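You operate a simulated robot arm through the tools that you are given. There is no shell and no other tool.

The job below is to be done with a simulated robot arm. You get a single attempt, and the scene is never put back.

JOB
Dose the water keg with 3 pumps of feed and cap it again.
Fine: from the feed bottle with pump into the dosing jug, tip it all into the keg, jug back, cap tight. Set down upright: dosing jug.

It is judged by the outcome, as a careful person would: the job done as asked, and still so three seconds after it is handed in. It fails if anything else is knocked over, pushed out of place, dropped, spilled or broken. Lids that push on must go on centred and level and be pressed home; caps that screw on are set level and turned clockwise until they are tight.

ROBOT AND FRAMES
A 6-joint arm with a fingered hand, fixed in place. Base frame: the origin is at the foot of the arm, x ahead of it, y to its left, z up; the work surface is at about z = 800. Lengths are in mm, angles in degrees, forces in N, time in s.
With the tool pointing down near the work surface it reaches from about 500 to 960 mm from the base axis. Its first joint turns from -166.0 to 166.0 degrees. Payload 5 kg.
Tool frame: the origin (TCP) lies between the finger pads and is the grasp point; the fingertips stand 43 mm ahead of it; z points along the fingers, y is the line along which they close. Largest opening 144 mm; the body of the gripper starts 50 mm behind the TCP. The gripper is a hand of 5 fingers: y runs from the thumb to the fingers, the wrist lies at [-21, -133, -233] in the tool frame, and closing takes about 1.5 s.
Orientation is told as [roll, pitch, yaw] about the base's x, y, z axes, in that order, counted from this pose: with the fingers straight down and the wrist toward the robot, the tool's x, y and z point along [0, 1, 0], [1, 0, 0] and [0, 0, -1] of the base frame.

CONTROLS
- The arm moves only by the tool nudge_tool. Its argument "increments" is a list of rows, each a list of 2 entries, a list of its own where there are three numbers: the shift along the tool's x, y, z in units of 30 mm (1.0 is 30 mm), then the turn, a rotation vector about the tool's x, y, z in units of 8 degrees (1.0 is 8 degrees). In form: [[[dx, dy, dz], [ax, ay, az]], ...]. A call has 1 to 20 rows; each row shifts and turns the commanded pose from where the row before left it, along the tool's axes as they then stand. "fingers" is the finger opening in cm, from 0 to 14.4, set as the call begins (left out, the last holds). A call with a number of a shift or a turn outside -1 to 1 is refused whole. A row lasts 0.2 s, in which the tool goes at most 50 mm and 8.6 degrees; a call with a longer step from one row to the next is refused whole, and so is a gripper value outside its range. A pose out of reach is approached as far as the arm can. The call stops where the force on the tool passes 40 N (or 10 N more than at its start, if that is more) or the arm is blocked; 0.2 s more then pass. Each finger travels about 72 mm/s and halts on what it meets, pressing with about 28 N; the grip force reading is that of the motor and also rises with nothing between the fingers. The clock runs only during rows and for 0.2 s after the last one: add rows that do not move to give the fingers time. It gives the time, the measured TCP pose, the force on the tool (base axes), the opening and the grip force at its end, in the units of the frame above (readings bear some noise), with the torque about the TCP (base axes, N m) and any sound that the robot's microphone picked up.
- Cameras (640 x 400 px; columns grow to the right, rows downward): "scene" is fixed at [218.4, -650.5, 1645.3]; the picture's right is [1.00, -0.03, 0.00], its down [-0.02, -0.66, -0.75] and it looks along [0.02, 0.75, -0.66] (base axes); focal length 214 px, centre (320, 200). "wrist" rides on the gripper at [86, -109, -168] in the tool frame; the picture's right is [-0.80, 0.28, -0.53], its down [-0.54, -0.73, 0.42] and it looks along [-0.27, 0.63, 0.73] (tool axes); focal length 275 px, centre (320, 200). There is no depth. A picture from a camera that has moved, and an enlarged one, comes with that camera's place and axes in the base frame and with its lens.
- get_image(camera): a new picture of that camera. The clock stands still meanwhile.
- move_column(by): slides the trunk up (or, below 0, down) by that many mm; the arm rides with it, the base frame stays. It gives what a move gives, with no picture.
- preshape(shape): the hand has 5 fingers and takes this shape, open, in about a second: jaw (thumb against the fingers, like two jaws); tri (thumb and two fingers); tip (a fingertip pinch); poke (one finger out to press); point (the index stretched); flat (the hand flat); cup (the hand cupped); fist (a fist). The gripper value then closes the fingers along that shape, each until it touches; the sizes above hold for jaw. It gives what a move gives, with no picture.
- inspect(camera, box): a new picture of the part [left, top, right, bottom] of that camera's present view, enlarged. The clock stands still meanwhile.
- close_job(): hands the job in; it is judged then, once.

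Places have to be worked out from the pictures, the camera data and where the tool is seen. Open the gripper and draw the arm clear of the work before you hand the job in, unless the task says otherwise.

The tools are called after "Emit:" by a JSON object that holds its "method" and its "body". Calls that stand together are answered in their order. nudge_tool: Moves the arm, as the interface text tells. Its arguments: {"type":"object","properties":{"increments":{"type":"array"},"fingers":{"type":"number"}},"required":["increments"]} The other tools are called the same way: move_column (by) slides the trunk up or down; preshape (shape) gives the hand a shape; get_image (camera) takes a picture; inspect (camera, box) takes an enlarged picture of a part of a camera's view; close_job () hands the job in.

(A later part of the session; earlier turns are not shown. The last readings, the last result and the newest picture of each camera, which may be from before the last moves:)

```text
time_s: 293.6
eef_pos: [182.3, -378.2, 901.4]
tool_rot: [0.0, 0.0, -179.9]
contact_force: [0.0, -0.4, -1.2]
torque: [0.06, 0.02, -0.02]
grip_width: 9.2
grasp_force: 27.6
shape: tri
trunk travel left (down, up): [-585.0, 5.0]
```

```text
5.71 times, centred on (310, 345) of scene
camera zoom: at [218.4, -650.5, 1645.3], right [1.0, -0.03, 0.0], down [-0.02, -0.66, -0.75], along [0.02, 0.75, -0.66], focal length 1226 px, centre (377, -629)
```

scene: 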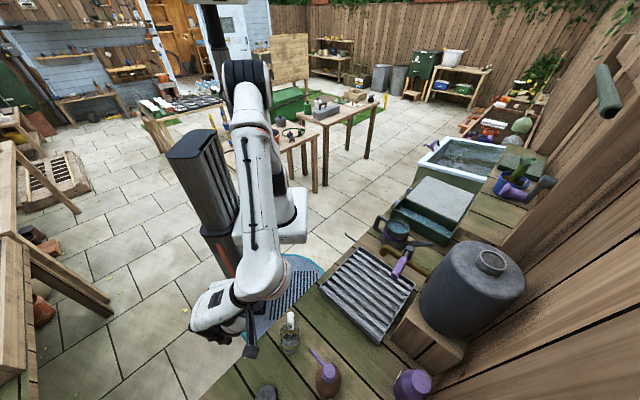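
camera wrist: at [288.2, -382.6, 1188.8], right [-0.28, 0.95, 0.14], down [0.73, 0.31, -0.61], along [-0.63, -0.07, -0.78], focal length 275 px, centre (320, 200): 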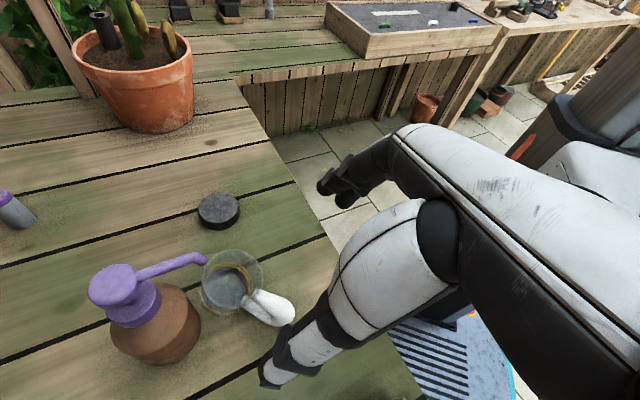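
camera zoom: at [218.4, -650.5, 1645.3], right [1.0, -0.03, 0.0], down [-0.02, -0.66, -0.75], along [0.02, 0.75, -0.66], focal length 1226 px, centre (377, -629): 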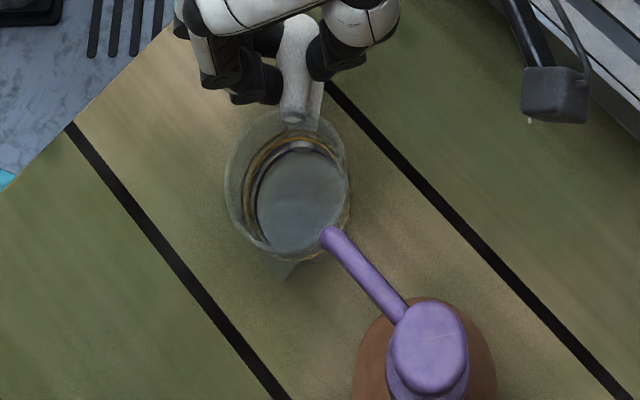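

Jug upright; I estimate 6° forward and 5° sideways tilt. I correct both and re-measure.

Emit:
{"method": "nudge_tool", "body": {"increments": [[[0, 0, 0], [-0.25, 0.35, 0]], [[0, 0, 0], [-0.25, 0.35, 0]], [[0, 0, 0], [0, 0, 0]]]}}

Emit:
{"method": "inspect", "body": {"camera": "scene", "box": [285, 310, 335, 360]}}

Emit:
{"method": "inspect", "body": {"camera": "wrist", "box": [200, 150, 340, 300]}}

```text
time_s: 294.4
eef_pos: [181.9, -379.3, 901.0]
tool_rot: [5.7, -4.1, 179.9]
contact_force: [0.7, 0.1, -0.6]
torque: [0.05, -0.01, 0.01]
grip_width: 9.0
grasp_force: 28.3
shape: tri
trunk travel left (down, up): [-585.0, 5.0]
```

```text
8.00 times, centred on (310, 335) of scene
camera zoom: at [218.4, -650.5, 1645.3], right [1.0, -0.03, 0.0], down [-0.02, -0.66, -0.75], along [0.02, 0.75, -0.66], focal length 1716 px, centre (400, -880)
```

zoom: 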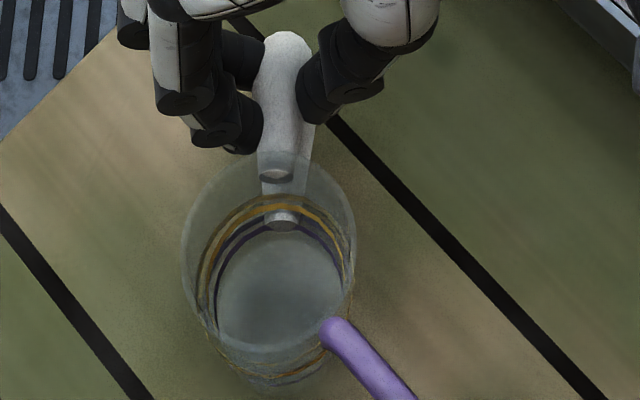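

```text
2.67 times, centred on (270, 225) of wrist
camera zoom: at [301.6, -449.4, 1068.6], right [-0.25, 0.85, 0.47], down [0.69, 0.5, -0.53], along [-0.68, 0.19, -0.71], focal length 734 px, centre (453, 133)
```

zoom: 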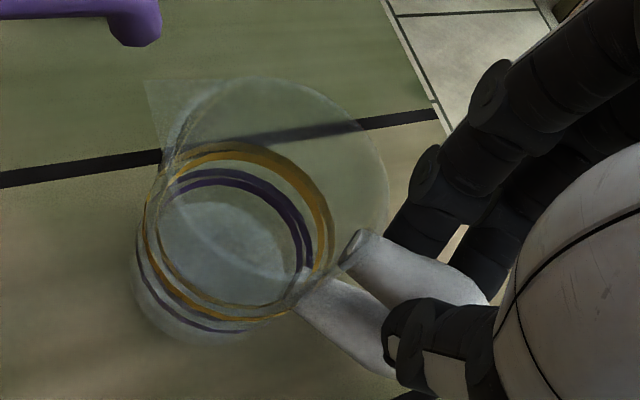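

Now level within about 1°. I add a hair of forward tilt and move it to its place: centre about (184,-470), clear of the bottle.

Emit:
{"method": "nudge_tool", "body": {"increments": [[[0, 0, 0], [0, -0.2, 0]], [[0.25, -0.08, 0.02], [0, 0, 0]], [[0.35, -0.12, 0.028], [0, 0, 0]], [[0.3, -0.1, 0.024], [0, 0, 0]], [[0.1, -0.03, 0.008], [0, 0, 0]], [[0, 0, 0], [0, 0, 0]]]}}

Emit:
{"method": "inspect", "body": {"camera": "scene", "box": [285, 315, 345, 375]}}

Emit:
{"method": "inspect", "body": {"camera": "wrist", "box": [180, 150, 360, 300]}}

```text
time_s: 295.9
eef_pos: [190.5, -410.1, 901.0]
tool_rot: [4.2, -3.9, 179.9]
contact_force: [-0.5, -0.5, -0.6]
torque: [0.03, 0.01, 0.0]
grip_width: 8.8
grasp_force: 27.8
shape: tri
trunk travel left (down, up): [-585.0, 5.0]
```

```text
6.67 times, centred on (315, 345) of scene
camera zoom: at [218.4, -650.5, 1645.3], right [1.0, -0.03, 0.0], down [-0.02, -0.66, -0.75], along [0.02, 0.75, -0.66], focal length 1430 px, centre (353, -767)
```

zoom: 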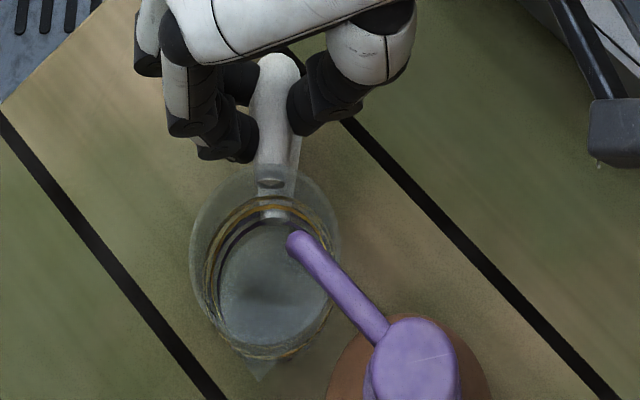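

```text
2.67 times, centred on (270, 225) of wrist
camera zoom: at [311.5, -484.1, 1065.9], right [-0.25, 0.83, 0.49], down [0.69, 0.51, -0.51], along [-0.68, 0.22, -0.7], focal length 734 px, centre (453, 133)
```

zoom: 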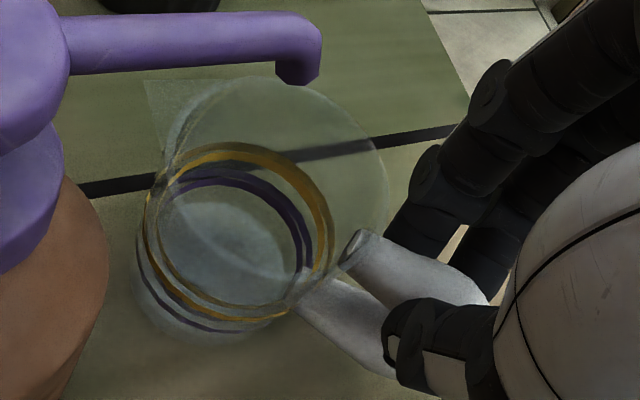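

It looks like the starting arrangement now. I lower 20 mm, then feel for the bench in 1 mm steps.

Emit:
{"method": "nudge_tool", "body": {"increments": [[[-0.016, -0.015, 0.22], [0, 0, 0]], [[-0.016, -0.015, 0.22], [0, 0, 0]], [[-0.016, -0.015, 0.22], [0, 0, 0]], [[0, 0, 0], [0, 0, 0]]]}}

Emit:
{"method": "inspect", "body": {"camera": "scene", "box": [285, 315, 345, 375]}}

Emit:
{"method": "inspect", "body": {"camera": "wrist", "box": [180, 150, 360, 300]}}

```text
time_s: 296.9
eef_pos: [190.2, -409.2, 881.4]
tool_rot: [4.1, -4.1, 179.8]
contact_force: [-0.1, 1.0, 9.3]
torque: [-0.26, 0.06, 0.01]
grip_width: 9.2
grasp_force: 27.9
shape: tri
trunk travel left (down, up): [-585.0, 5.0]
```

```text
6.67 times, centred on (315, 345) of scene
camera zoom: at [218.4, -650.5, 1645.3], right [1.0, -0.03, 0.0], down [-0.02, -0.66, -0.75], along [0.02, 0.75, -0.66], focal length 1430 px, centre (353, -767)
```

zoom: 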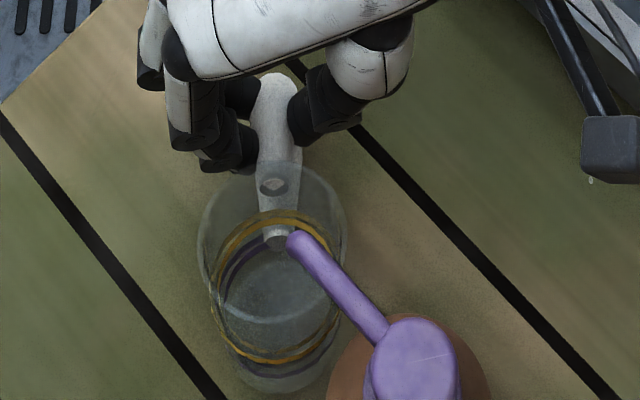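

```text
2.67 times, centred on (270, 225) of wrist
camera zoom: at [310.9, -483.8, 1047.1], right [-0.25, 0.83, 0.49], down [0.69, 0.51, -0.51], along [-0.68, 0.22, -0.7], focal length 734 px, centre (453, 133)
```

zoom: 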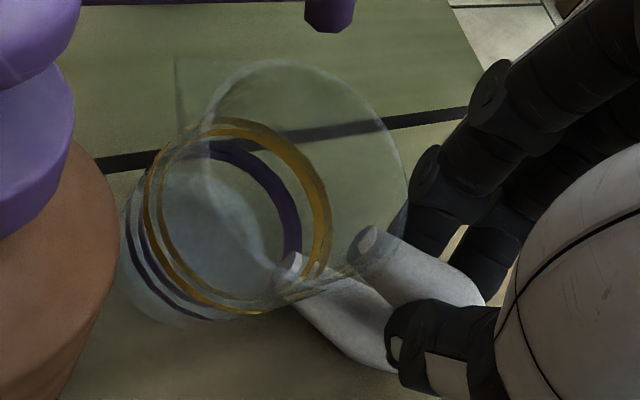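

It touched earlier than computed and tilted back in the grip. I raise it clear again, re-level, and will then lower very slowly from there.

Emit:
{"method": "nudge_tool", "body": {"increments": [[[0.012, 0.011, -0.17], [0, 0, 0]], [[0.018, 0.017, -0.25], [0, 0, 0]], [[0.018, 0.017, -0.25], [0, 0, 0]], [[0, 0, 0], [0, 0, 0]]]}}

Emit:
{"method": "inspect", "body": {"camera": "scene", "box": [285, 315, 345, 375]}}

Emit:
{"method": "inspect", "body": {"camera": "wrist", "box": [180, 150, 360, 300]}}

```text
time_s: 297.9
eef_pos: [190.0, -409.4, 900.7]
tool_rot: [4.1, -4.0, 180.0]
contact_force: [-0.3, 0.4, -0.9]
torque: [0.05, 0.02, -0.01]
grip_width: 9.1
grasp_force: 27.7
shape: tri
trunk travel left (down, up): [-585.0, 5.0]
```

```text
6.67 times, centred on (315, 345) of scene
camera zoom: at [218.4, -650.5, 1645.3], right [1.0, -0.03, 0.0], down [-0.02, -0.66, -0.75], along [0.02, 0.75, -0.66], focal length 1430 px, centre (353, -767)
```

zoom: 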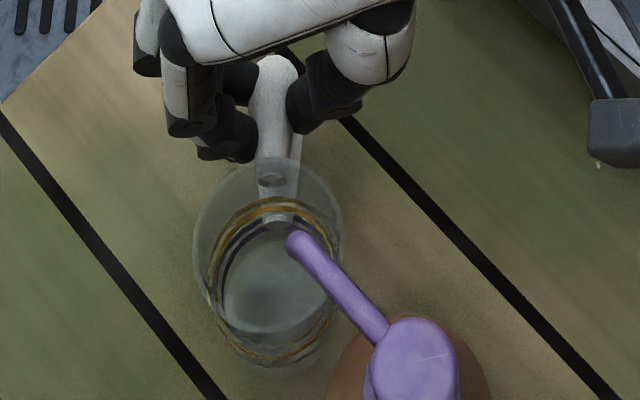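

```text
2.67 times, centred on (270, 225) of wrist
camera zoom: at [311.2, -484.2, 1066.4], right [-0.25, 0.83, 0.49], down [0.69, 0.51, -0.51], along [-0.68, 0.22, -0.7], focal length 734 px, centre (453, 133)
```

zoom: 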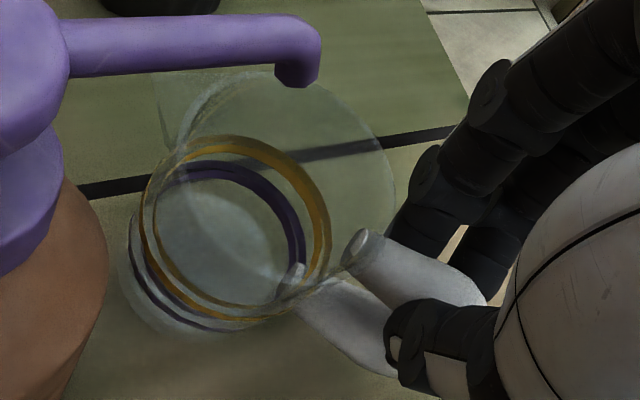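

It now hangs about 5° toward the handle. I re-level by 6° and lower to just above the contact height (≈890).

Emit:
{"method": "nudge_tool", "body": {"increments": [[[0, 0, 0], [0, -0.4, 0]], [[0, 0, 0], [0, -0.4, 0]], [[0, 0, 0], [0, 0, 0]]]}}

Emit:
{"method": "inspect", "body": {"camera": "scene", "box": [285, 315, 345, 375]}}

Emit:
{"method": "nudge_tool", "body": {"increments": [[[0, -0.01, 0.13], [0, 0, 0]], [[0, -0.007, 0.1], [0, 0, 0]], [[0, 0, 0], [0, 0, 0]]]}}

```text
time_s: 298.6
eef_pos: [191.7, -410.4, 902.2]
tool_rot: [-2.4, -4.0, 179.9]
contact_force: [0.3, -0.5, -0.1]
torque: [0.02, 0.0, 0.01]
grip_width: 9.3
grasp_force: 28.1
shape: tri
trunk travel left (down, up): [-585.0, 5.0]
```

```text
6.67 times, centred on (315, 345) of scene
camera zoom: at [218.4, -650.5, 1645.3], right [1.0, -0.03, 0.0], down [-0.02, -0.66, -0.75], along [0.02, 0.75, -0.66], focal length 1430 px, centre (353, -767)
```

zoom: 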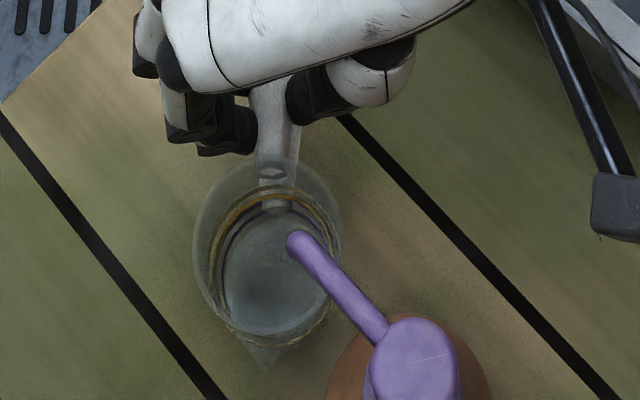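

```text
time_s: 299.4
eef_pos: [192.1, -409.7, 892.9]
tool_rot: [-2.3, -4.0, 179.9]
contact_force: [-0.5, 0.2, -0.5]
torque: [0.03, -0.02, 0.01]
grip_width: 9.4
grasp_force: 27.7
shape: tri
trunk travel left (down, up): [-585.0, 5.0]
```

Level now, at z=892.9 without contact. I lower 1 mm at a time.

Emit:
{"method": "nudge_tool", "body": {"increments": [[[0, -0.002, 0.035], [0, 0, 0]], [[0, 0, 0], [0, 0, 0]]]}}

Emit:
{"method": "nudge_tool", "body": {"increments": [[[0, -0.002, 0.035], [0, 0, 0]], [[0, 0, 0], [0, 0, 0]]]}}

```text
time_s: 300.1
eef_pos: [192.4, -409.4, 892.5]
tool_rot: [-2.3, -4.0, 179.8]
contact_force: [-0.4, -0.8, -0.6]
torque: [0.02, -0.01, 0.0]
grip_width: 9.0
grasp_force: 27.9
shape: tri
trunk travel left (down, up): [-585.0, 5.0]
```

```text
time_s: 300.6
eef_pos: [192.0, -410.4, 892.0]
tool_rot: [-2.3, -4.0, 179.8]
contact_force: [-0.8, -0.5, -0.4]
torque: [0.04, 0.01, -0.02]
grip_width: 9.2
grasp_force: 28.2
shape: tri
trunk travel left (down, up): [-585.0, 5.0]
```

No contact yet at 892. Continuing millimetre by millimetre.

Emit:
{"method": "nudge_tool", "body": {"increments": [[[0, -0.002, 0.035], [0, 0, 0]], [[0, 0, 0], [0, 0, 0]]]}}

Emit:
{"method": "nudge_tool", "body": {"increments": [[[0, -0.002, 0.035], [0, 0, 0]], [[0, 0, 0], [0, 0, 0]]]}}

```text
time_s: 301.2
eef_pos: [191.3, -410.3, 891.0]
tool_rot: [-2.3, -4.0, 179.9]
contact_force: [0.9, 1.5, 2.6]
torque: [-0.01, 0.02, 0.0]
grip_width: 9.2
grasp_force: 28.1
shape: tri
trunk travel left (down, up): [-585.0, 5.0]
```

```text
time_s: 301.9
eef_pos: [190.2, -409.4, 888.8]
tool_rot: [-2.3, -3.9, 179.8]
contact_force: [0.4, 3.0, 7.7]
torque: [0.0, 0.05, -0.02]
grip_width: 9.2
grasp_force: 28.0
shape: tri
trunk travel left (down, up): [-585.0, 5.0]
```

Contact: 2.6 N, now 7.7 N. I check the jug's attitude before releasing.

Emit:
{"method": "inspect", "body": {"camera": "scene", "box": [285, 315, 345, 375]}}

Emit:
{"method": "inspect", "body": {"camera": "wrist", "box": [180, 150, 360, 300]}}

```text
6.67 times, centred on (315, 345) of scene
camera zoom: at [218.4, -650.5, 1645.3], right [1.0, -0.03, 0.0], down [-0.02, -0.66, -0.75], along [0.02, 0.75, -0.66], focal length 1430 px, centre (353, -767)
```

zoom: 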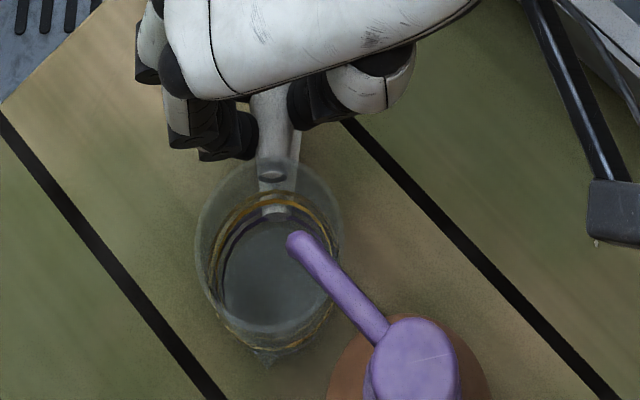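

```text
2.67 times, centred on (270, 225) of wrist
camera zoom: at [310.3, -502.0, 1046.0], right [-0.24, 0.78, 0.58], down [0.7, 0.56, -0.45], along [-0.67, 0.3, -0.68], focal length 734 px, centre (453, 133)
```

zoom: 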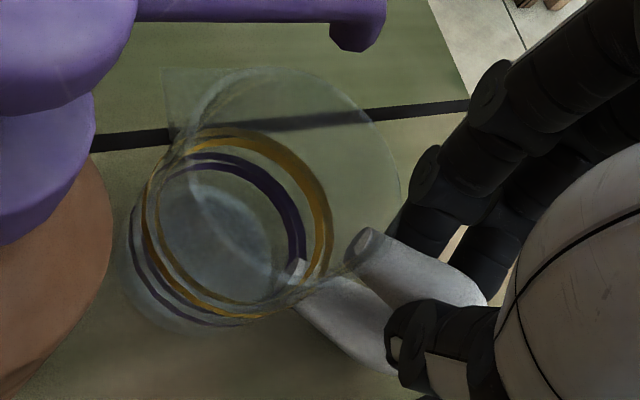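

About 3° toward the handle from the last press. I raise 2 mm, correct by 3.6°, and set down again with only a light touch.

Emit:
{"method": "nudge_tool", "body": {"increments": [[[0, 0.004, -0.08], [0, 0, 0]], [[0, 0, 0], [0, -0.45, 0]], [[0, 0, 0], [0, 0, 0]]]}}

Emit:
{"method": "inspect", "body": {"camera": "scene", "box": [285, 315, 345, 375]}}

```text
time_s: 302.6
eef_pos: [192.1, -409.5, 892.9]
tool_rot: [-5.9, -3.9, 179.9]
contact_force: [0.8, -0.1, 1.9]
torque: [-0.07, 0.05, -0.03]
grip_width: 9.2
grasp_force: 28.1
shape: tri
trunk travel left (down, up): [-585.0, 5.0]
```

```text
6.67 times, centred on (315, 345) of scene
camera zoom: at [218.4, -650.5, 1645.3], right [1.0, -0.03, 0.0], down [-0.02, -0.66, -0.75], along [0.02, 0.75, -0.66], focal length 1430 px, centre (353, -767)
```

zoom: 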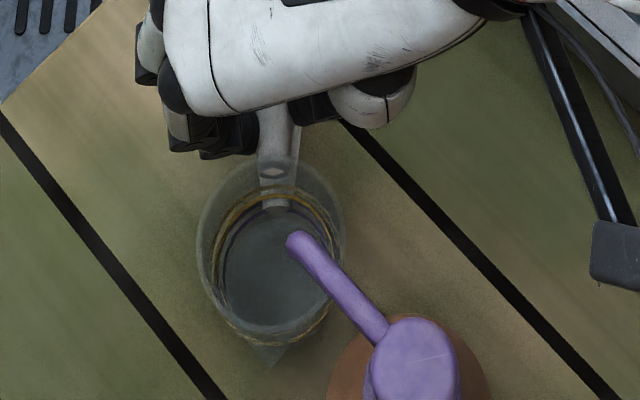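

The torque suggests the rear base edge (handle side) is the one touching. I tilt forward another 2° and read force and torque again to find the flat attitude.

Emit:
{"method": "nudge_tool", "body": {"increments": [[[0, 0, 0], [0, -0.25, 0]], [[0, 0, 0], [0, 0, 0]], [[0, 0, 0], [0, 0, 0]]]}}

Emit:
{"method": "nudge_tool", "body": {"increments": [[[0, -0.001, 0.03], [0, 0, 0]], [[0, 0, 0], [0, 0, 0]], [[0, 0, 0], [0, 0, 0]]]}}

```text
time_s: 303.4
eef_pos: [191.6, -408.9, 891.8]
tool_rot: [-7.9, -4.0, 180.0]
contact_force: [-0.5, -0.4, 1.6]
torque: [-0.16, 0.06, 0.04]
grip_width: 9.0
grasp_force: 28.4
shape: tri
trunk travel left (down, up): [-585.0, 5.0]
```

```text
time_s: 304.2
eef_pos: [192.4, -409.8, 890.1]
tool_rot: [-7.8, -4.0, 179.9]
contact_force: [1.0, 0.4, 5.8]
torque: [-0.12, 0.07, 0.0]
grip_width: 9.3
grasp_force: 28.0
shape: tri
trunk travel left (down, up): [-585.0, 5.0]
```

At this attitude the front edge touched first and then the base settled flat. I relieve the pressure by 1 mm and read again.

Emit:
{"method": "nudge_tool", "body": {"increments": [[[0, 0.001, -0.03], [0, 0, 0]], [[0, 0, 0], [0, 0, 0]], [[0, 0, 0], [0, 0, 0]]]}}

Emit:
{"method": "inspect", "body": {"camera": "scene", "box": [285, 315, 345, 375]}}

Emit:
{"method": "inspect", "body": {"camera": "wrist", "box": [180, 150, 360, 300]}}

```text
time_s: 305.1
eef_pos: [190.9, -409.1, 891.3]
tool_rot: [-7.9, -4.0, 180.0]
contact_force: [0.2, -0.7, 1.7]
torque: [-0.18, 0.08, 0.02]
grip_width: 9.0
grasp_force: 28.4
shape: tri
trunk travel left (down, up): [-585.0, 5.0]
```

```text
6.67 times, centred on (315, 345) of scene
camera zoom: at [218.4, -650.5, 1645.3], right [1.0, -0.03, 0.0], down [-0.02, -0.66, -0.75], along [0.02, 0.75, -0.66], focal length 1430 px, centre (353, -767)
```

zoom: 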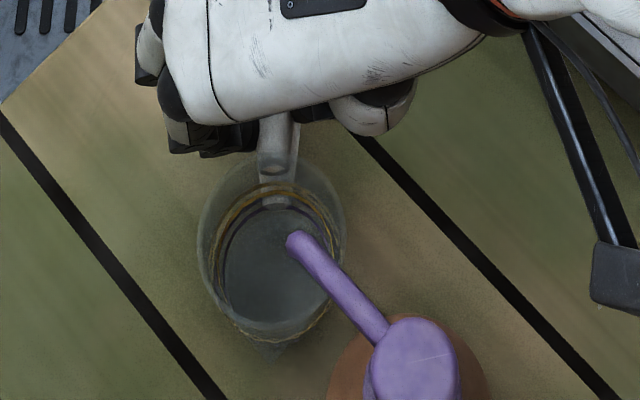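

```text
2.67 times, centred on (270, 225) of wrist
camera zoom: at [309.9, -518.1, 1038.3], right [-0.24, 0.72, 0.66], down [0.7, 0.59, -0.39], along [-0.67, 0.37, -0.64], focal length 734 px, centre (453, 133)
```

zoom: 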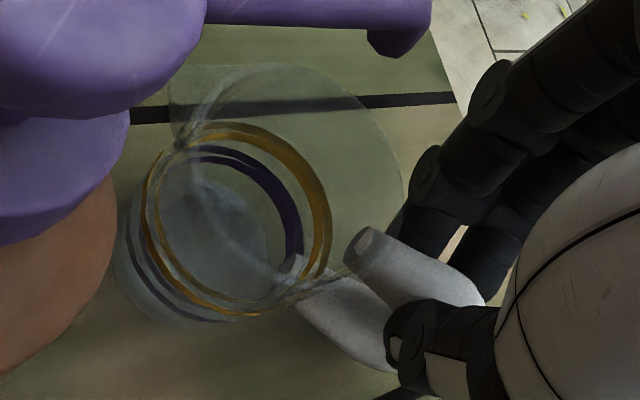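

The contact now acts near the centre of the base – flat and light. I release: open the fingers to a moderate width while rising a millimetre.

Emit:
{"method": "nudge_tool", "body": {"increments": [[[0, 0.001, -0.04], [0, 0, 0]], [[0, 0, 0], [0, 0, 0]]], "fingers": 3.2}}

Emit:
{"method": "inspect", "body": {"camera": "scene", "box": [285, 315, 345, 375]}}

Emit:
{"method": "inspect", "body": {"camera": "wrist", "box": [180, 150, 360, 300]}}

```text
time_s: 305.6
eef_pos: [192.0, -409.1, 892.3]
tool_rot: [-7.9, -4.0, 179.9]
contact_force: [-0.5, -0.4, -0.3]
torque: [0.04, -0.02, -0.01]
grip_width: 31.8
grasp_force: 0.1
shape: tri
trunk travel left (down, up): [-585.0, 5.0]
```

```text
6.67 times, centred on (315, 345) of scene
camera zoom: at [218.4, -650.5, 1645.3], right [1.0, -0.03, 0.0], down [-0.02, -0.66, -0.75], along [0.02, 0.75, -0.66], focal length 1430 px, centre (353, -767)
```

zoom: 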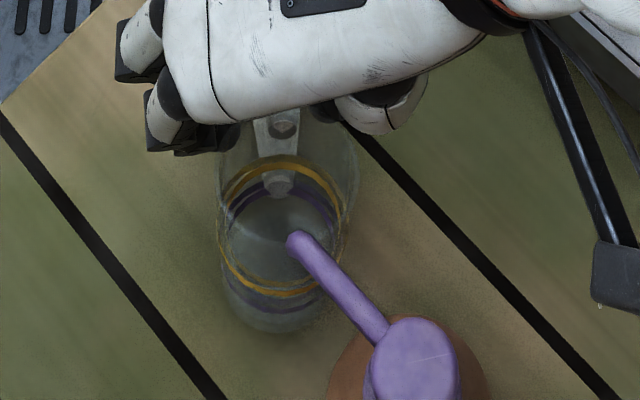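

```text
2.67 times, centred on (270, 225) of wrist
camera zoom: at [310.0, -518.2, 1039.4], right [-0.24, 0.72, 0.66], down [0.7, 0.59, -0.39], along [-0.67, 0.37, -0.64], focal length 734 px, centre (453, 133)
```

zoom: 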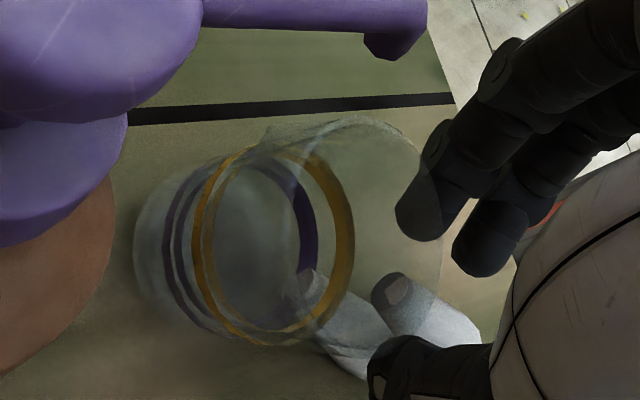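

It tipped back onto the handle as the fingers spread – opening the firm grip all at once drags the handle down. Next time I'll release the grip force in tiny steps. I rise clear and look where the jug rests.

Emit:
{"method": "nudge_tool", "body": {"increments": [[[0, 0, -0.3], [0, 0, 0]], [[0, 0, -0.6], [0, 0, 0]], [[-0.4, 0, -0.8], [0, 0, 0]], [[-0.4, 0, -0.8], [0, 0, 0]], [[0, 0, 0], [0.25, 0.9, 0]], [[0, 0, 0], [0.25, 0.9, 0]], [[0, 0, 0], [0, 0.9, 0]], [[0, 0, 0], [0, 0.8, 0]], [[0, 0, 0], [0, 0, 0]]], "fingers": 6.0}}

Emit:
{"method": "get_image", "body": {"camera": "wrist"}}

Emit:
{"method": "inspect", "body": {"camera": "scene", "box": [270, 300, 360, 390]}}

```text
time_s: 307.6
eef_pos: [197.1, -396.6, 970.4]
tool_rot: [20.2, 0.0, 179.8]
contact_force: [-0.1, 0.1, 0.8]
torque: [0.0, -0.02, 0.02]
grip_width: 59.7
grasp_force: 0.0
shape: tri
trunk travel left (down, up): [-585.0, 5.0]
```

```text
taken
camera wrist: at [305.6, -419.4, 1157.7], right [-0.28, 0.93, 0.23], down [0.73, 0.36, -0.58], along [-0.63, 0.0, -0.78], focal length 275 px, centre (320, 200)
```

wrist: 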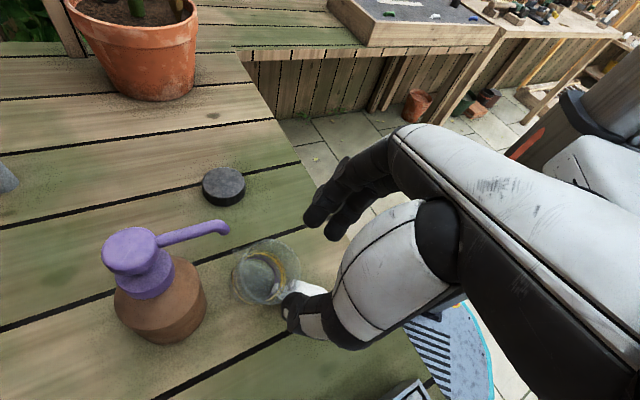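

```text
4.44 times, centred on (315, 345) of scene
camera zoom: at [218.4, -650.5, 1645.3], right [1.0, -0.03, 0.0], down [-0.02, -0.66, -0.75], along [0.02, 0.75, -0.66], focal length 953 px, centre (342, -444)
```

zoom: 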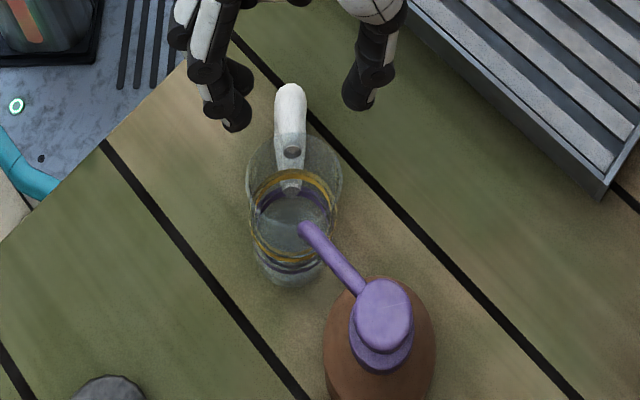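

The jug rests leaning at base ≈ (184.5,-474) – exactly the right place, clear of the bottle. I take the handle again the same way.

Emit:
{"method": "nudge_tool", "body": {"increments": [[[-0.405, 0.075, 0.5], [0, 0, 0]], [[-0.405, 0.075, 0.6], [0, 0, 0]], [[-0.405, 0.075, 0.7], [0, 0, 0]], [[-0.405, 0.075, 0.7], [0, 0, 0]], [[0, 0, 0.24], [0, 0, 0]], [[0, 0, 0], [0, 0, 0]]]}}

Emit:
{"method": "inspect", "body": {"camera": "wrist", "box": [170, 160, 390, 350]}}

Emit:
{"method": "inspect", "body": {"camera": "scene", "box": [270, 290, 360, 380]}}

```text
time_s: 309.1
eef_pos: [187.9, -378.6, 875.0]
tool_rot: [20.1, -0.1, 179.7]
contact_force: [-0.8, -0.2, 0.2]
torque: [0.0, -0.02, 0.0]
grip_width: 59.6
grasp_force: 0.2
shape: tri
trunk travel left (down, up): [-585.0, 5.0]
```

```text
2.11 times, centred on (280, 255) of wrist
camera zoom: at [296.3, -401.9, 1063.3], right [-0.28, 0.93, 0.23], down [0.73, 0.36, -0.58], along [-0.63, 0.0, -0.78], focal length 580 px, centre (404, 84)
```

zoom: 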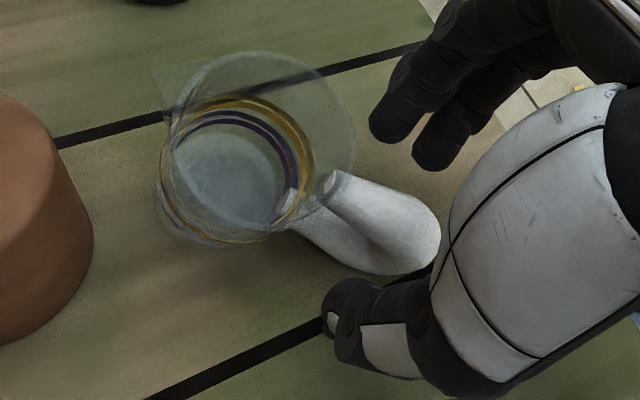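

```text
4.44 times, centred on (315, 335) of scene
camera zoom: at [218.4, -650.5, 1645.3], right [1.0, -0.03, 0.0], down [-0.02, -0.66, -0.75], along [0.02, 0.75, -0.66], focal length 953 px, centre (342, -400)
```

zoom: 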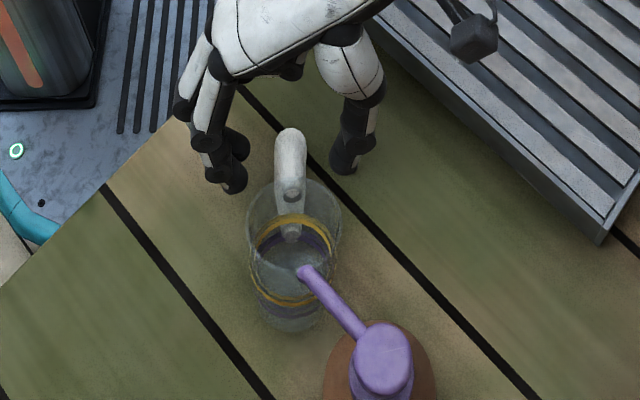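

Same good alignment. I close the grip and lift 15 mm.

Emit:
{"method": "nudge_tool", "body": {"increments": [[[0, 0, 0], [0, 0, 0]], [[0, 0, 0], [0, 0, 0]], [[0, 0, 0], [0, 0, 0]], [[0, 0, 0], [0, 0, 0]], [[0, 0, 0], [0, 0, 0]], [[0, 0, 0], [0, 0, 0]]], "fingers": 0}}

Emit:
{"method": "nudge_tool", "body": {"increments": [[[0.08, 0, -0.22], [0, 0, 0]], [[0.08, 0, -0.22], [0, 0, 0]], [[0.08, 0, -0.22], [0, 0, 0]], [[0.08, 0, -0.22], [0, 0, 0]], [[0, 0, 0], [0, -0.5, 0]], [[0, 0, 0], [0, -0.5, 0]], [[0, 0, 0], [0, -0.5, 0]], [[0, 0, 0], [0, -0.5, 0]], [[0, 0, 0], [0, -0.5, 0]], [[0, 0, 0], [0, 0, 0]]]}}

Emit:
{"method": "inspect", "body": {"camera": "scene", "box": [285, 305, 345, 365]}}

Emit:
{"method": "inspect", "body": {"camera": "wrist", "box": [180, 150, 360, 300]}}

```text
time_s: 310.4
eef_pos: [187.6, -378.0, 876.8]
tool_rot: [20.1, 0.0, 179.9]
contact_force: [0.1, 1.1, -1.3]
torque: [0.01, 0.06, 0.01]
grip_width: 10.3
grasp_force: 27.6
shape: tri
trunk travel left (down, up): [-585.0, 5.0]
```

```text
time_s: 312.6
eef_pos: [188.3, -378.4, 904.7]
tool_rot: [0.1, 0.1, 179.8]
contact_force: [-0.4, 0.7, -0.5]
torque: [0.0, -0.01, 0.0]
grip_width: 10.3
grasp_force: 28.0
shape: tri
trunk travel left (down, up): [-585.0, 5.0]
```

```text
6.67 times, centred on (315, 335) of scene
camera zoom: at [218.4, -650.5, 1645.3], right [1.0, -0.03, 0.0], down [-0.02, -0.66, -0.75], along [0.02, 0.75, -0.66], focal length 1430 px, centre (353, -700)
```

zoom: 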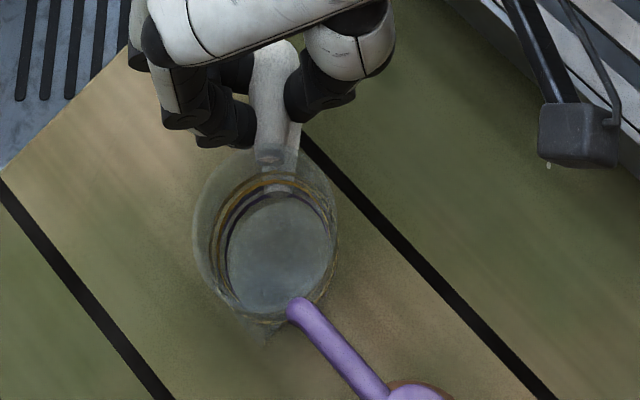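

```text
2.67 times, centred on (270, 225) of wrist
camera zoom: at [296.2, -464.5, 1072.5], right [-0.28, 0.8, 0.53], down [0.73, 0.54, -0.42], along [-0.63, 0.27, -0.73], focal length 734 px, centre (453, 133)
```

zoom: 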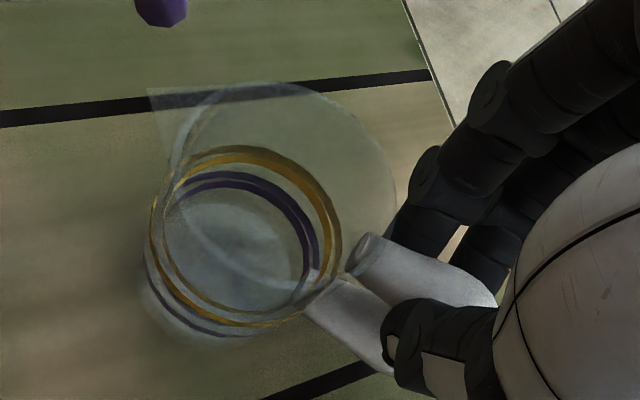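

Level already in pitch. I move it 32 mm forward to its spot, with a small roll correction, still ~14 mm above contact.

Emit:
{"method": "nudge_tool", "body": {"increments": [[[0.25, 0, 0], [-0.12, 0, 0]], [[0.35, 0, 0], [-0.12, 0, 0]], [[0.3, 0, 0], [0, 0, 0]], [[0.16, 0, 0], [0, 0, 0]], [[0, 0, 0.2], [0, 0, 0]], [[0, 0, 0.1], [0, 0, 0]], [[0, 0, 0], [0, 0, 0]]]}}

Emit:
{"method": "inspect", "body": {"camera": "scene", "box": [285, 315, 345, 375]}}

```text
time_s: 314.2
eef_pos: [187.9, -410.5, 895.5]
tool_rot: [0.2, -1.9, 179.8]
contact_force: [0.6, -0.2, -1.0]
torque: [0.02, 0.03, -0.02]
grip_width: 10.4
grasp_force: 28.0
shape: tri
trunk travel left (down, up): [-585.0, 5.0]
```

```text
6.67 times, centred on (315, 345) of scene
camera zoom: at [218.4, -650.5, 1645.3], right [1.0, -0.03, 0.0], down [-0.02, -0.66, -0.75], along [0.02, 0.75, -0.66], focal length 1430 px, centre (353, -767)
```

zoom: 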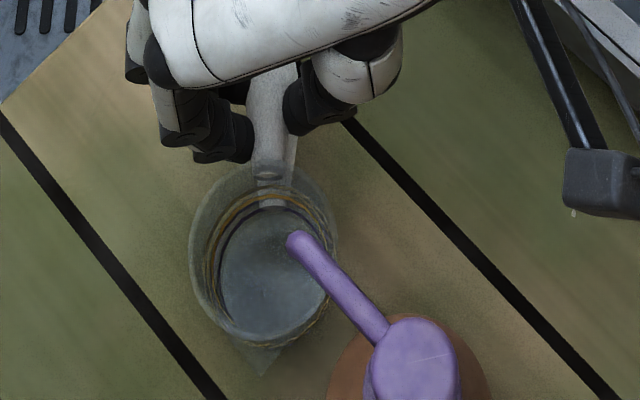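

It looks right, tilted perhaps 2° forward. Now down in ~1.5 mm steps to first contact.

Emit:
{"method": "nudge_tool", "body": {"increments": [[[0, 0, 0.08], [0, 0, 0]], [[0, 0, 0], [0, 0, 0]]]}}

Emit:
{"method": "nudge_tool", "body": {"increments": [[[0, 0, 0.05], [0, 0, 0]], [[0, 0, 0], [0, 0, 0]]]}}

```text
time_s: 314.9
eef_pos: [189.2, -410.3, 894.4]
tool_rot: [0.1, -1.9, 179.8]
contact_force: [0.2, 0.5, 0.8]
torque: [-0.04, 0.0, 0.0]
grip_width: 10.5
grasp_force: 27.8
shape: tri
trunk travel left (down, up): [-585.0, 5.0]
```

```text
time_s: 315.4
eef_pos: [187.8, -410.4, 892.1]
tool_rot: [0.1, -1.9, 179.8]
contact_force: [1.5, 0.7, 1.6]
torque: [-0.08, 0.06, 0.02]
grip_width: 10.4
grasp_force: 27.8
shape: tri
trunk travel left (down, up): [-585.0, 5.0]
```

First light contact at the front edge (1.6 N). One more millimetre to bring the base flat.

Emit:
{"method": "nudge_tool", "body": {"increments": [[[0, 0, 0.035], [0, 0, 0]], [[0, 0, 0], [0, 0, 0]]]}}

Emit:
{"method": "inspect", "body": {"camera": "scene", "box": [285, 315, 345, 375]}}

Emit:
{"method": "inspect", "body": {"camera": "wrist", "box": [180, 150, 360, 300]}}

```text
time_s: 316.1
eef_pos: [187.8, -410.4, 890.7]
tool_rot: [0.1, -1.9, 179.8]
contact_force: [0.7, 0.3, 4.0]
torque: [-0.07, -0.01, -0.02]
grip_width: 10.3
grasp_force: 28.0
shape: tri
trunk travel left (down, up): [-585.0, 5.0]
```

```text
6.67 times, centred on (315, 345) of scene
camera zoom: at [218.4, -650.5, 1645.3], right [1.0, -0.03, 0.0], down [-0.02, -0.66, -0.75], along [0.02, 0.75, -0.66], focal length 1430 px, centre (353, -767)
```

zoom: 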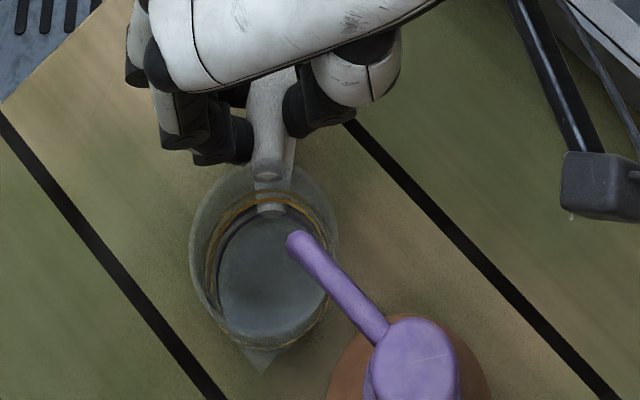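

```text
2.67 times, centred on (270, 225) of wrist
camera zoom: at [301.3, -496.2, 1055.0], right [-0.26, 0.8, 0.54], down [0.71, 0.54, -0.45], along [-0.65, 0.27, -0.71], focal length 734 px, centre (453, 133)
```

zoom: 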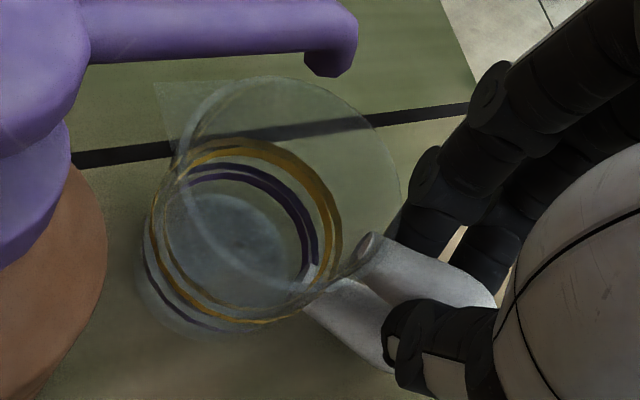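

Flat with 4 N. I relieve 0.7 mm, then release the grip force in very small steps.

Emit:
{"method": "nudge_tool", "body": {"increments": [[[0, 0, -0.025], [0, 0, 0]], [[0, 0, 0], [0, 0, 0]]]}}

Emit:
{"method": "nudge_tool", "body": {"increments": [[[0, 0, 0], [0, 0, 0]]], "fingers": 1.0}}

Emit:
{"method": "nudge_tool", "body": {"increments": [[[0, 0, 0], [0, 0, 0]]], "fingers": 1.05}}

Emit:
{"method": "inspect", "body": {"camera": "scene", "box": [285, 315, 345, 375]}}

```text
time_s: 316.6
eef_pos: [188.1, -408.4, 892.8]
tool_rot: [0.1, -1.8, 179.9]
contact_force: [0.3, -0.2, 1.4]
torque: [-0.08, 0.06, 0.02]
grip_width: 10.2
grasp_force: 28.5
shape: tri
trunk travel left (down, up): [-585.0, 5.0]
```

```text
time_s: 317.1
eef_pos: [187.1, -410.3, 890.9]
tool_rot: [0.1, -1.9, 179.7]
contact_force: [-0.3, -0.2, 0.4]
torque: [-0.01, 0.02, 0.0]
grip_width: 10.2
grasp_force: 0.0
shape: tri
trunk travel left (down, up): [-585.0, 5.0]
```

```text
time_s: 317.4
eef_pos: [187.1, -409.9, 891.6]
tool_rot: [0.1, -1.9, 179.8]
contact_force: [-1.0, 0.2, -0.9]
torque: [-0.03, 0.03, -0.01]
grip_width: 10.2
grasp_force: 0.1
shape: tri
trunk travel left (down, up): [-585.0, 5.0]
```

```text
6.67 times, centred on (315, 345) of scene
camera zoom: at [218.4, -650.5, 1645.3], right [1.0, -0.03, 0.0], down [-0.02, -0.66, -0.75], along [0.02, 0.75, -0.66], focal length 1430 px, centre (353, -767)
```

zoom: 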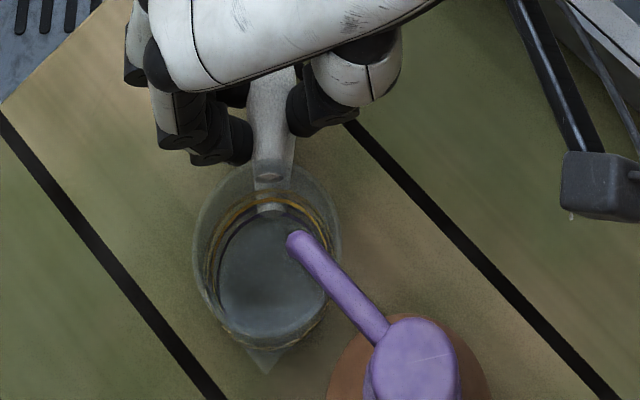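

Grip force is zero and the jug stands. I keep opening in small steps, checking.

Emit:
{"method": "nudge_tool", "body": {"increments": [[[0, 0, -0.01], [0, 0, 0]]], "fingers": 1.2}}

Emit:
{"method": "inspect", "body": {"camera": "scene", "box": [285, 315, 345, 375]}}

Emit:
{"method": "nudge_tool", "body": {"increments": [[[0, 0, -0.02], [0, 0, 0]]], "fingers": 1.5}}

Emit:
{"method": "inspect", "body": {"camera": "scene", "box": [285, 315, 345, 375]}}

```text
time_s: 317.9
eef_pos: [187.1, -410.8, 891.3]
tool_rot: [0.1, -2.0, 179.8]
contact_force: [-0.5, 0.0, -0.5]
torque: [-0.01, -0.02, 0.02]
grip_width: 11.6
grasp_force: 0.0
shape: tri
trunk travel left (down, up): [-585.0, 5.0]
```

```text
6.67 times, centred on (315, 345) of scene
camera zoom: at [218.4, -650.5, 1645.3], right [1.0, -0.03, 0.0], down [-0.02, -0.66, -0.75], along [0.02, 0.75, -0.66], focal length 1430 px, centre (353, -767)
```

zoom: 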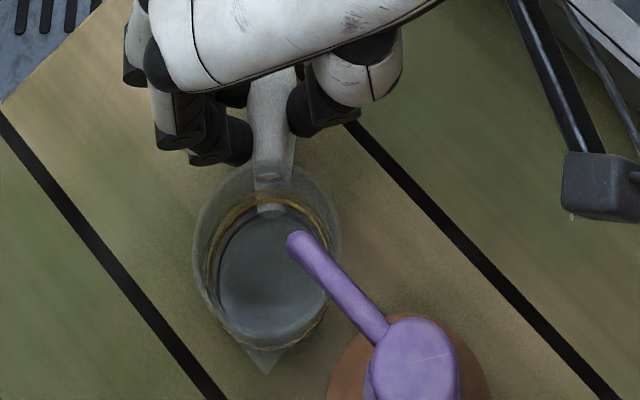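

```text
time_s: 318.2
eef_pos: [187.6, -410.4, 893.4]
tool_rot: [0.1, -1.9, 179.8]
contact_force: [0.3, -0.9, 0.2]
torque: [0.02, 0.05, 0.0]
grip_width: 14.8
grasp_force: 0.1
shape: tri
trunk travel left (down, up): [-585.0, 5.0]
```

```text
6.67 times, centred on (315, 345) of scene
camera zoom: at [218.4, -650.5, 1645.3], right [1.0, -0.03, 0.0], down [-0.02, -0.66, -0.75], along [0.02, 0.75, -0.66], focal length 1430 px, centre (353, -767)
```

zoom: 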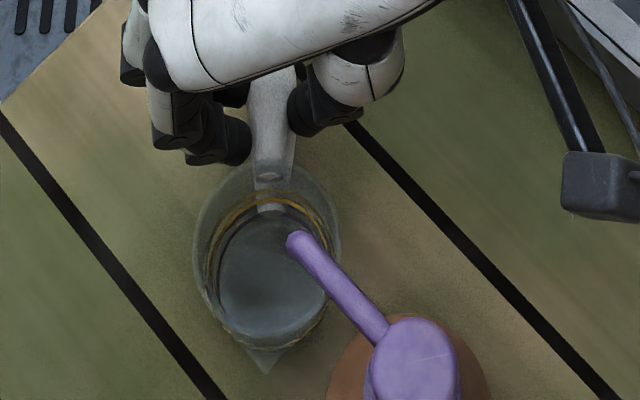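

It stands on its own. I open further in steps.

Emit:
{"method": "nudge_tool", "body": {"increments": [[[0, 0, -0.02], [0, 0, 0]]], "fingers": 2.0}}

Emit:
{"method": "nudge_tool", "body": {"increments": [[[0, 0, -0.02], [0, 0, 0]]], "fingers": 2.6}}

Emit:
{"method": "inspect", "body": {"camera": "scene", "box": [285, 315, 345, 375]}}

Emit:
{"method": "inspect", "body": {"camera": "wrist", "box": [180, 150, 360, 300]}}

```text
time_s: 318.6
eef_pos: [187.2, -410.4, 894.1]
tool_rot: [0.1, -2.0, 179.9]
contact_force: [0.0, 0.5, 0.1]
torque: [-0.01, 0.04, -0.04]
grip_width: 20.0
grasp_force: 0.0
shape: tri
trunk travel left (down, up): [-585.0, 5.0]
```

```text
time_s: 319.1
eef_pos: [188.1, -409.5, 893.5]
tool_rot: [0.1, -2.0, 179.8]
contact_force: [-0.1, -0.3, -0.9]
torque: [-0.02, -0.04, 0.0]
grip_width: 25.4
grasp_force: 0.2
shape: tri
trunk travel left (down, up): [-585.0, 5.0]
```

```text
6.67 times, centred on (315, 345) of scene
camera zoom: at [218.4, -650.5, 1645.3], right [1.0, -0.03, 0.0], down [-0.02, -0.66, -0.75], along [0.02, 0.75, -0.66], focal length 1430 px, centre (353, -767)
```

zoom: 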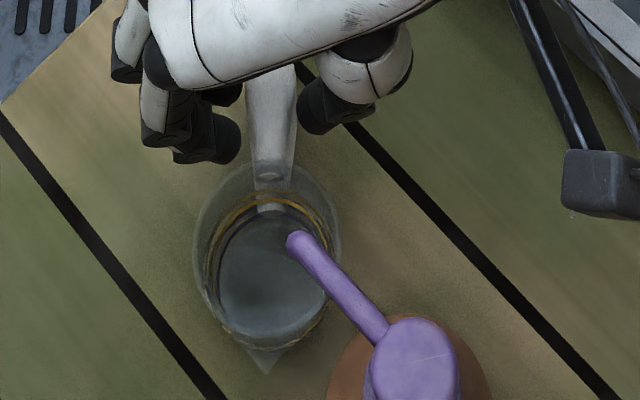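

```text
2.67 times, centred on (270, 225) of wrist
camera zoom: at [301.4, -496.3, 1058.0], right [-0.26, 0.8, 0.54], down [0.71, 0.54, -0.45], along [-0.65, 0.27, -0.71], focal length 734 px, centre (453, 133)
```

zoom: 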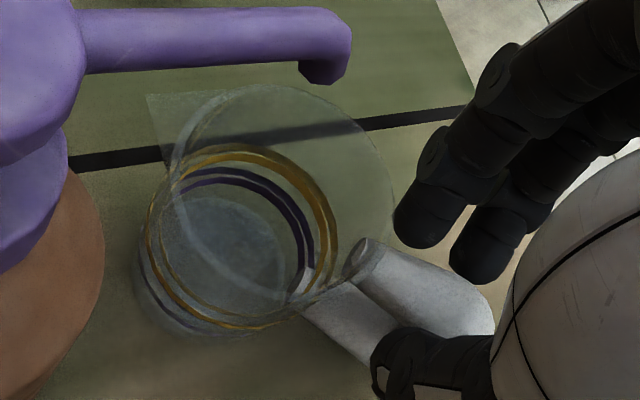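

The jug stands upright and free under the spout. I open wide and rise straight up, away from it.

Emit:
{"method": "nudge_tool", "body": {"increments": [[[0, 0, 0], [0, 0, 0]], [[0, 0, 0], [0, 0, 0]]], "fingers": 5.0}}

Emit:
{"method": "nudge_tool", "body": {"increments": [[[0, 0, -0.2], [0, 0, 0]], [[0, 0, -0.4], [0, 0, 0]], [[0, 0, -0.6], [0, 0, 0]], [[0, 0, -0.8], [0, 0, 0]], [[0, 0, -0.9], [0, 0, 0]], [[0, 0, -0.9], [0, 0, 0]], [[0, 0, 0], [0, 0, 0]]]}}

Emit:
{"method": "inspect", "body": {"camera": "scene", "box": [270, 300, 370, 400]}}

Emit:
{"method": "get_image", "body": {"camera": "wrist"}}

```text
time_s: 319.6
eef_pos: [187.9, -411.1, 893.3]
tool_rot: [0.1, -1.9, 179.8]
contact_force: [0.5, -0.8, -0.6]
torque: [-0.01, 0.0, 0.0]
grip_width: 49.7
grasp_force: 0.1
shape: tri
trunk travel left (down, up): [-585.0, 5.0]
```

```text
time_s: 321.2
eef_pos: [191.9, -409.6, 1007.3]
tool_rot: [0.0, -2.0, 179.8]
contact_force: [-0.1, 0.7, 0.6]
torque: [-0.02, -0.01, -0.01]
grip_width: 49.5
grasp_force: 0.1
shape: tri
trunk travel left (down, up): [-585.0, 5.0]
```

```text
4.00 times, centred on (320, 350) of scene
camera zoom: at [218.4, -650.5, 1645.3], right [1.0, -0.03, 0.0], down [-0.02, -0.66, -0.75], along [0.02, 0.75, -0.66], focal length 858 px, centre (320, -400)
```

zoom: 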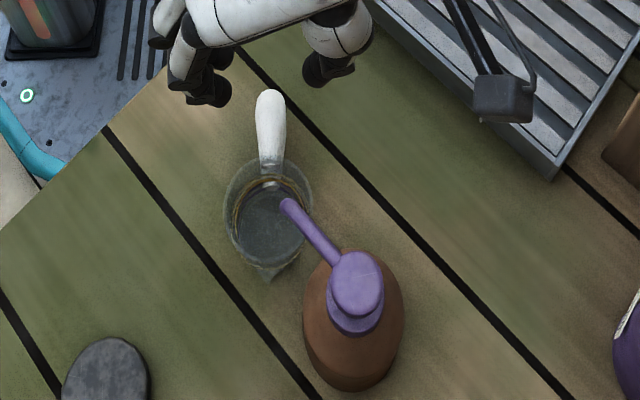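

```text
taken
camera wrist: at [304.4, -496.0, 1171.7], right [-0.26, 0.8, 0.54], down [0.71, 0.54, -0.45], along [-0.65, 0.27, -0.71], focal length 275 px, centre (320, 200)
```

wrist: 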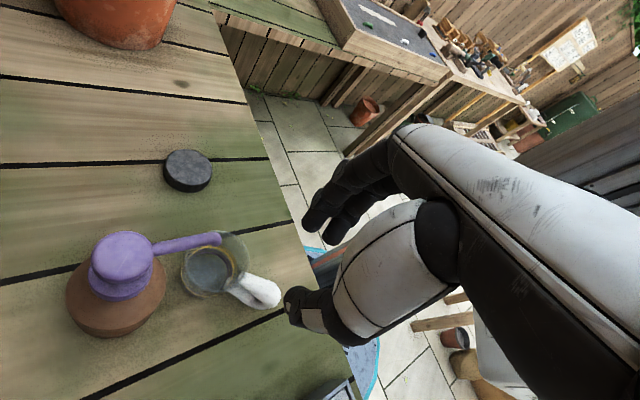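

The jug stands upright back in its place, empty. Now the cap: I rise, cross over to the cap at (72,-560) and turn the hand to yaw -85°, as when I set it down.

Emit:
{"method": "nudge_tool", "body": {"increments": [[[0, 0, -0.8], [0.25, 0, 0]], [[0, 0, -0.9], [0, 0, 0]], [[0, 0, -0.9], [0, 0, 0]], [[0, 0, -0.6], [0, 0, 0]], [[0.98, 0.8, 0], [0, 0, 0]], [[0.98, 0.8, 0], [0, 0, 0]], [[0.98, 0.8, 0], [0, 0, 0]], [[0.98, 0.8, 0], [0, 0, 0]], [[0.98, 0.8, 0], [0, 0, 0]], [[0, 0, 0], [0, 0, 0]]], "fingers": 8.5}}

Emit:
{"method": "nudge_tool", "body": {"increments": [[[0, 0, 0], [0, 0, -0.99]], [[0, 0, 0], [0, 0, -0.99]], [[0, 0, 0], [0, 0, -0.99]], [[0, 0, 0], [0, 0, -0.99]], [[0, 0, 0], [0, 0, -0.99]], [[0, 0, 0], [0, 0, -0.99]], [[0, 0, 0], [0, 0, -0.99]], [[0, 0, 0], [0, 0, -0.99]], [[0, 0, 0], [0, 0, -0.99]], [[0, 0, 0], [0, 0, -0.99]], [[0, 0, 0], [0, 0, -0.99]], [[0, 0, 0], [0, 0, -0.98]], [[0, 0, 0], [0, 0, 0]]]}}

Emit:
{"method": "get_image", "body": {"camera": "wrist"}}

Emit:
{"method": "get_image", "body": {"camera": "scene"}}

```text
time_s: 323.4
eef_pos: [71.3, -556.6, 1104.5]
tool_rot: [0.1, 0.1, 179.9]
contact_force: [-0.8, -0.5, -1.1]
torque: [0.01, -0.03, 0.05]
grip_width: 84.8
grasp_force: 0.0
shape: tri
trunk travel left (down, up): [-585.0, 5.0]
```

```text
time_s: 326.2
eef_pos: [72.4, -556.8, 1103.0]
tool_rot: [0.1, -0.1, -85.2]
contact_force: [-0.2, 0.0, -0.4]
torque: [-0.01, 0.0, 0.01]
grip_width: 84.6
grasp_force: 0.1
shape: tri
trunk travel left (down, up): [-585.0, 5.0]
```

```text
taken
camera wrist: at [148.1, -441.0, 1271.2], right [-0.77, -0.35, 0.53], down [-0.6, 0.68, -0.43], along [-0.21, -0.65, -0.73], focal length 275 px, centre (320, 200)
```

wrist: 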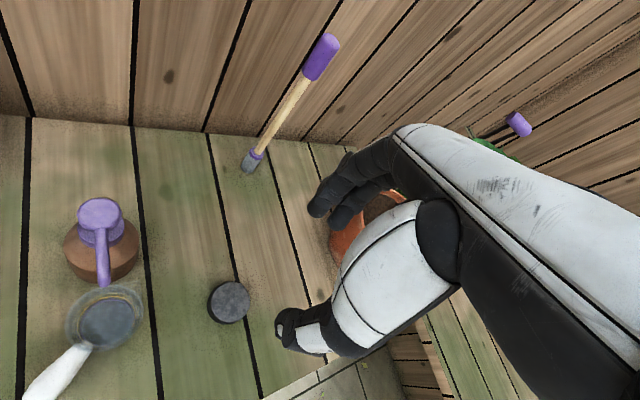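

```text
taken
```

scene: 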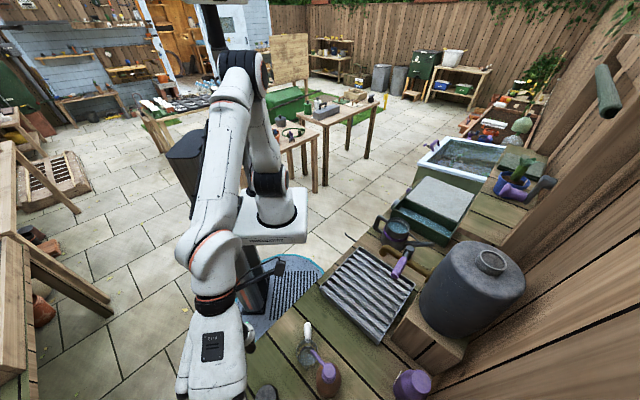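

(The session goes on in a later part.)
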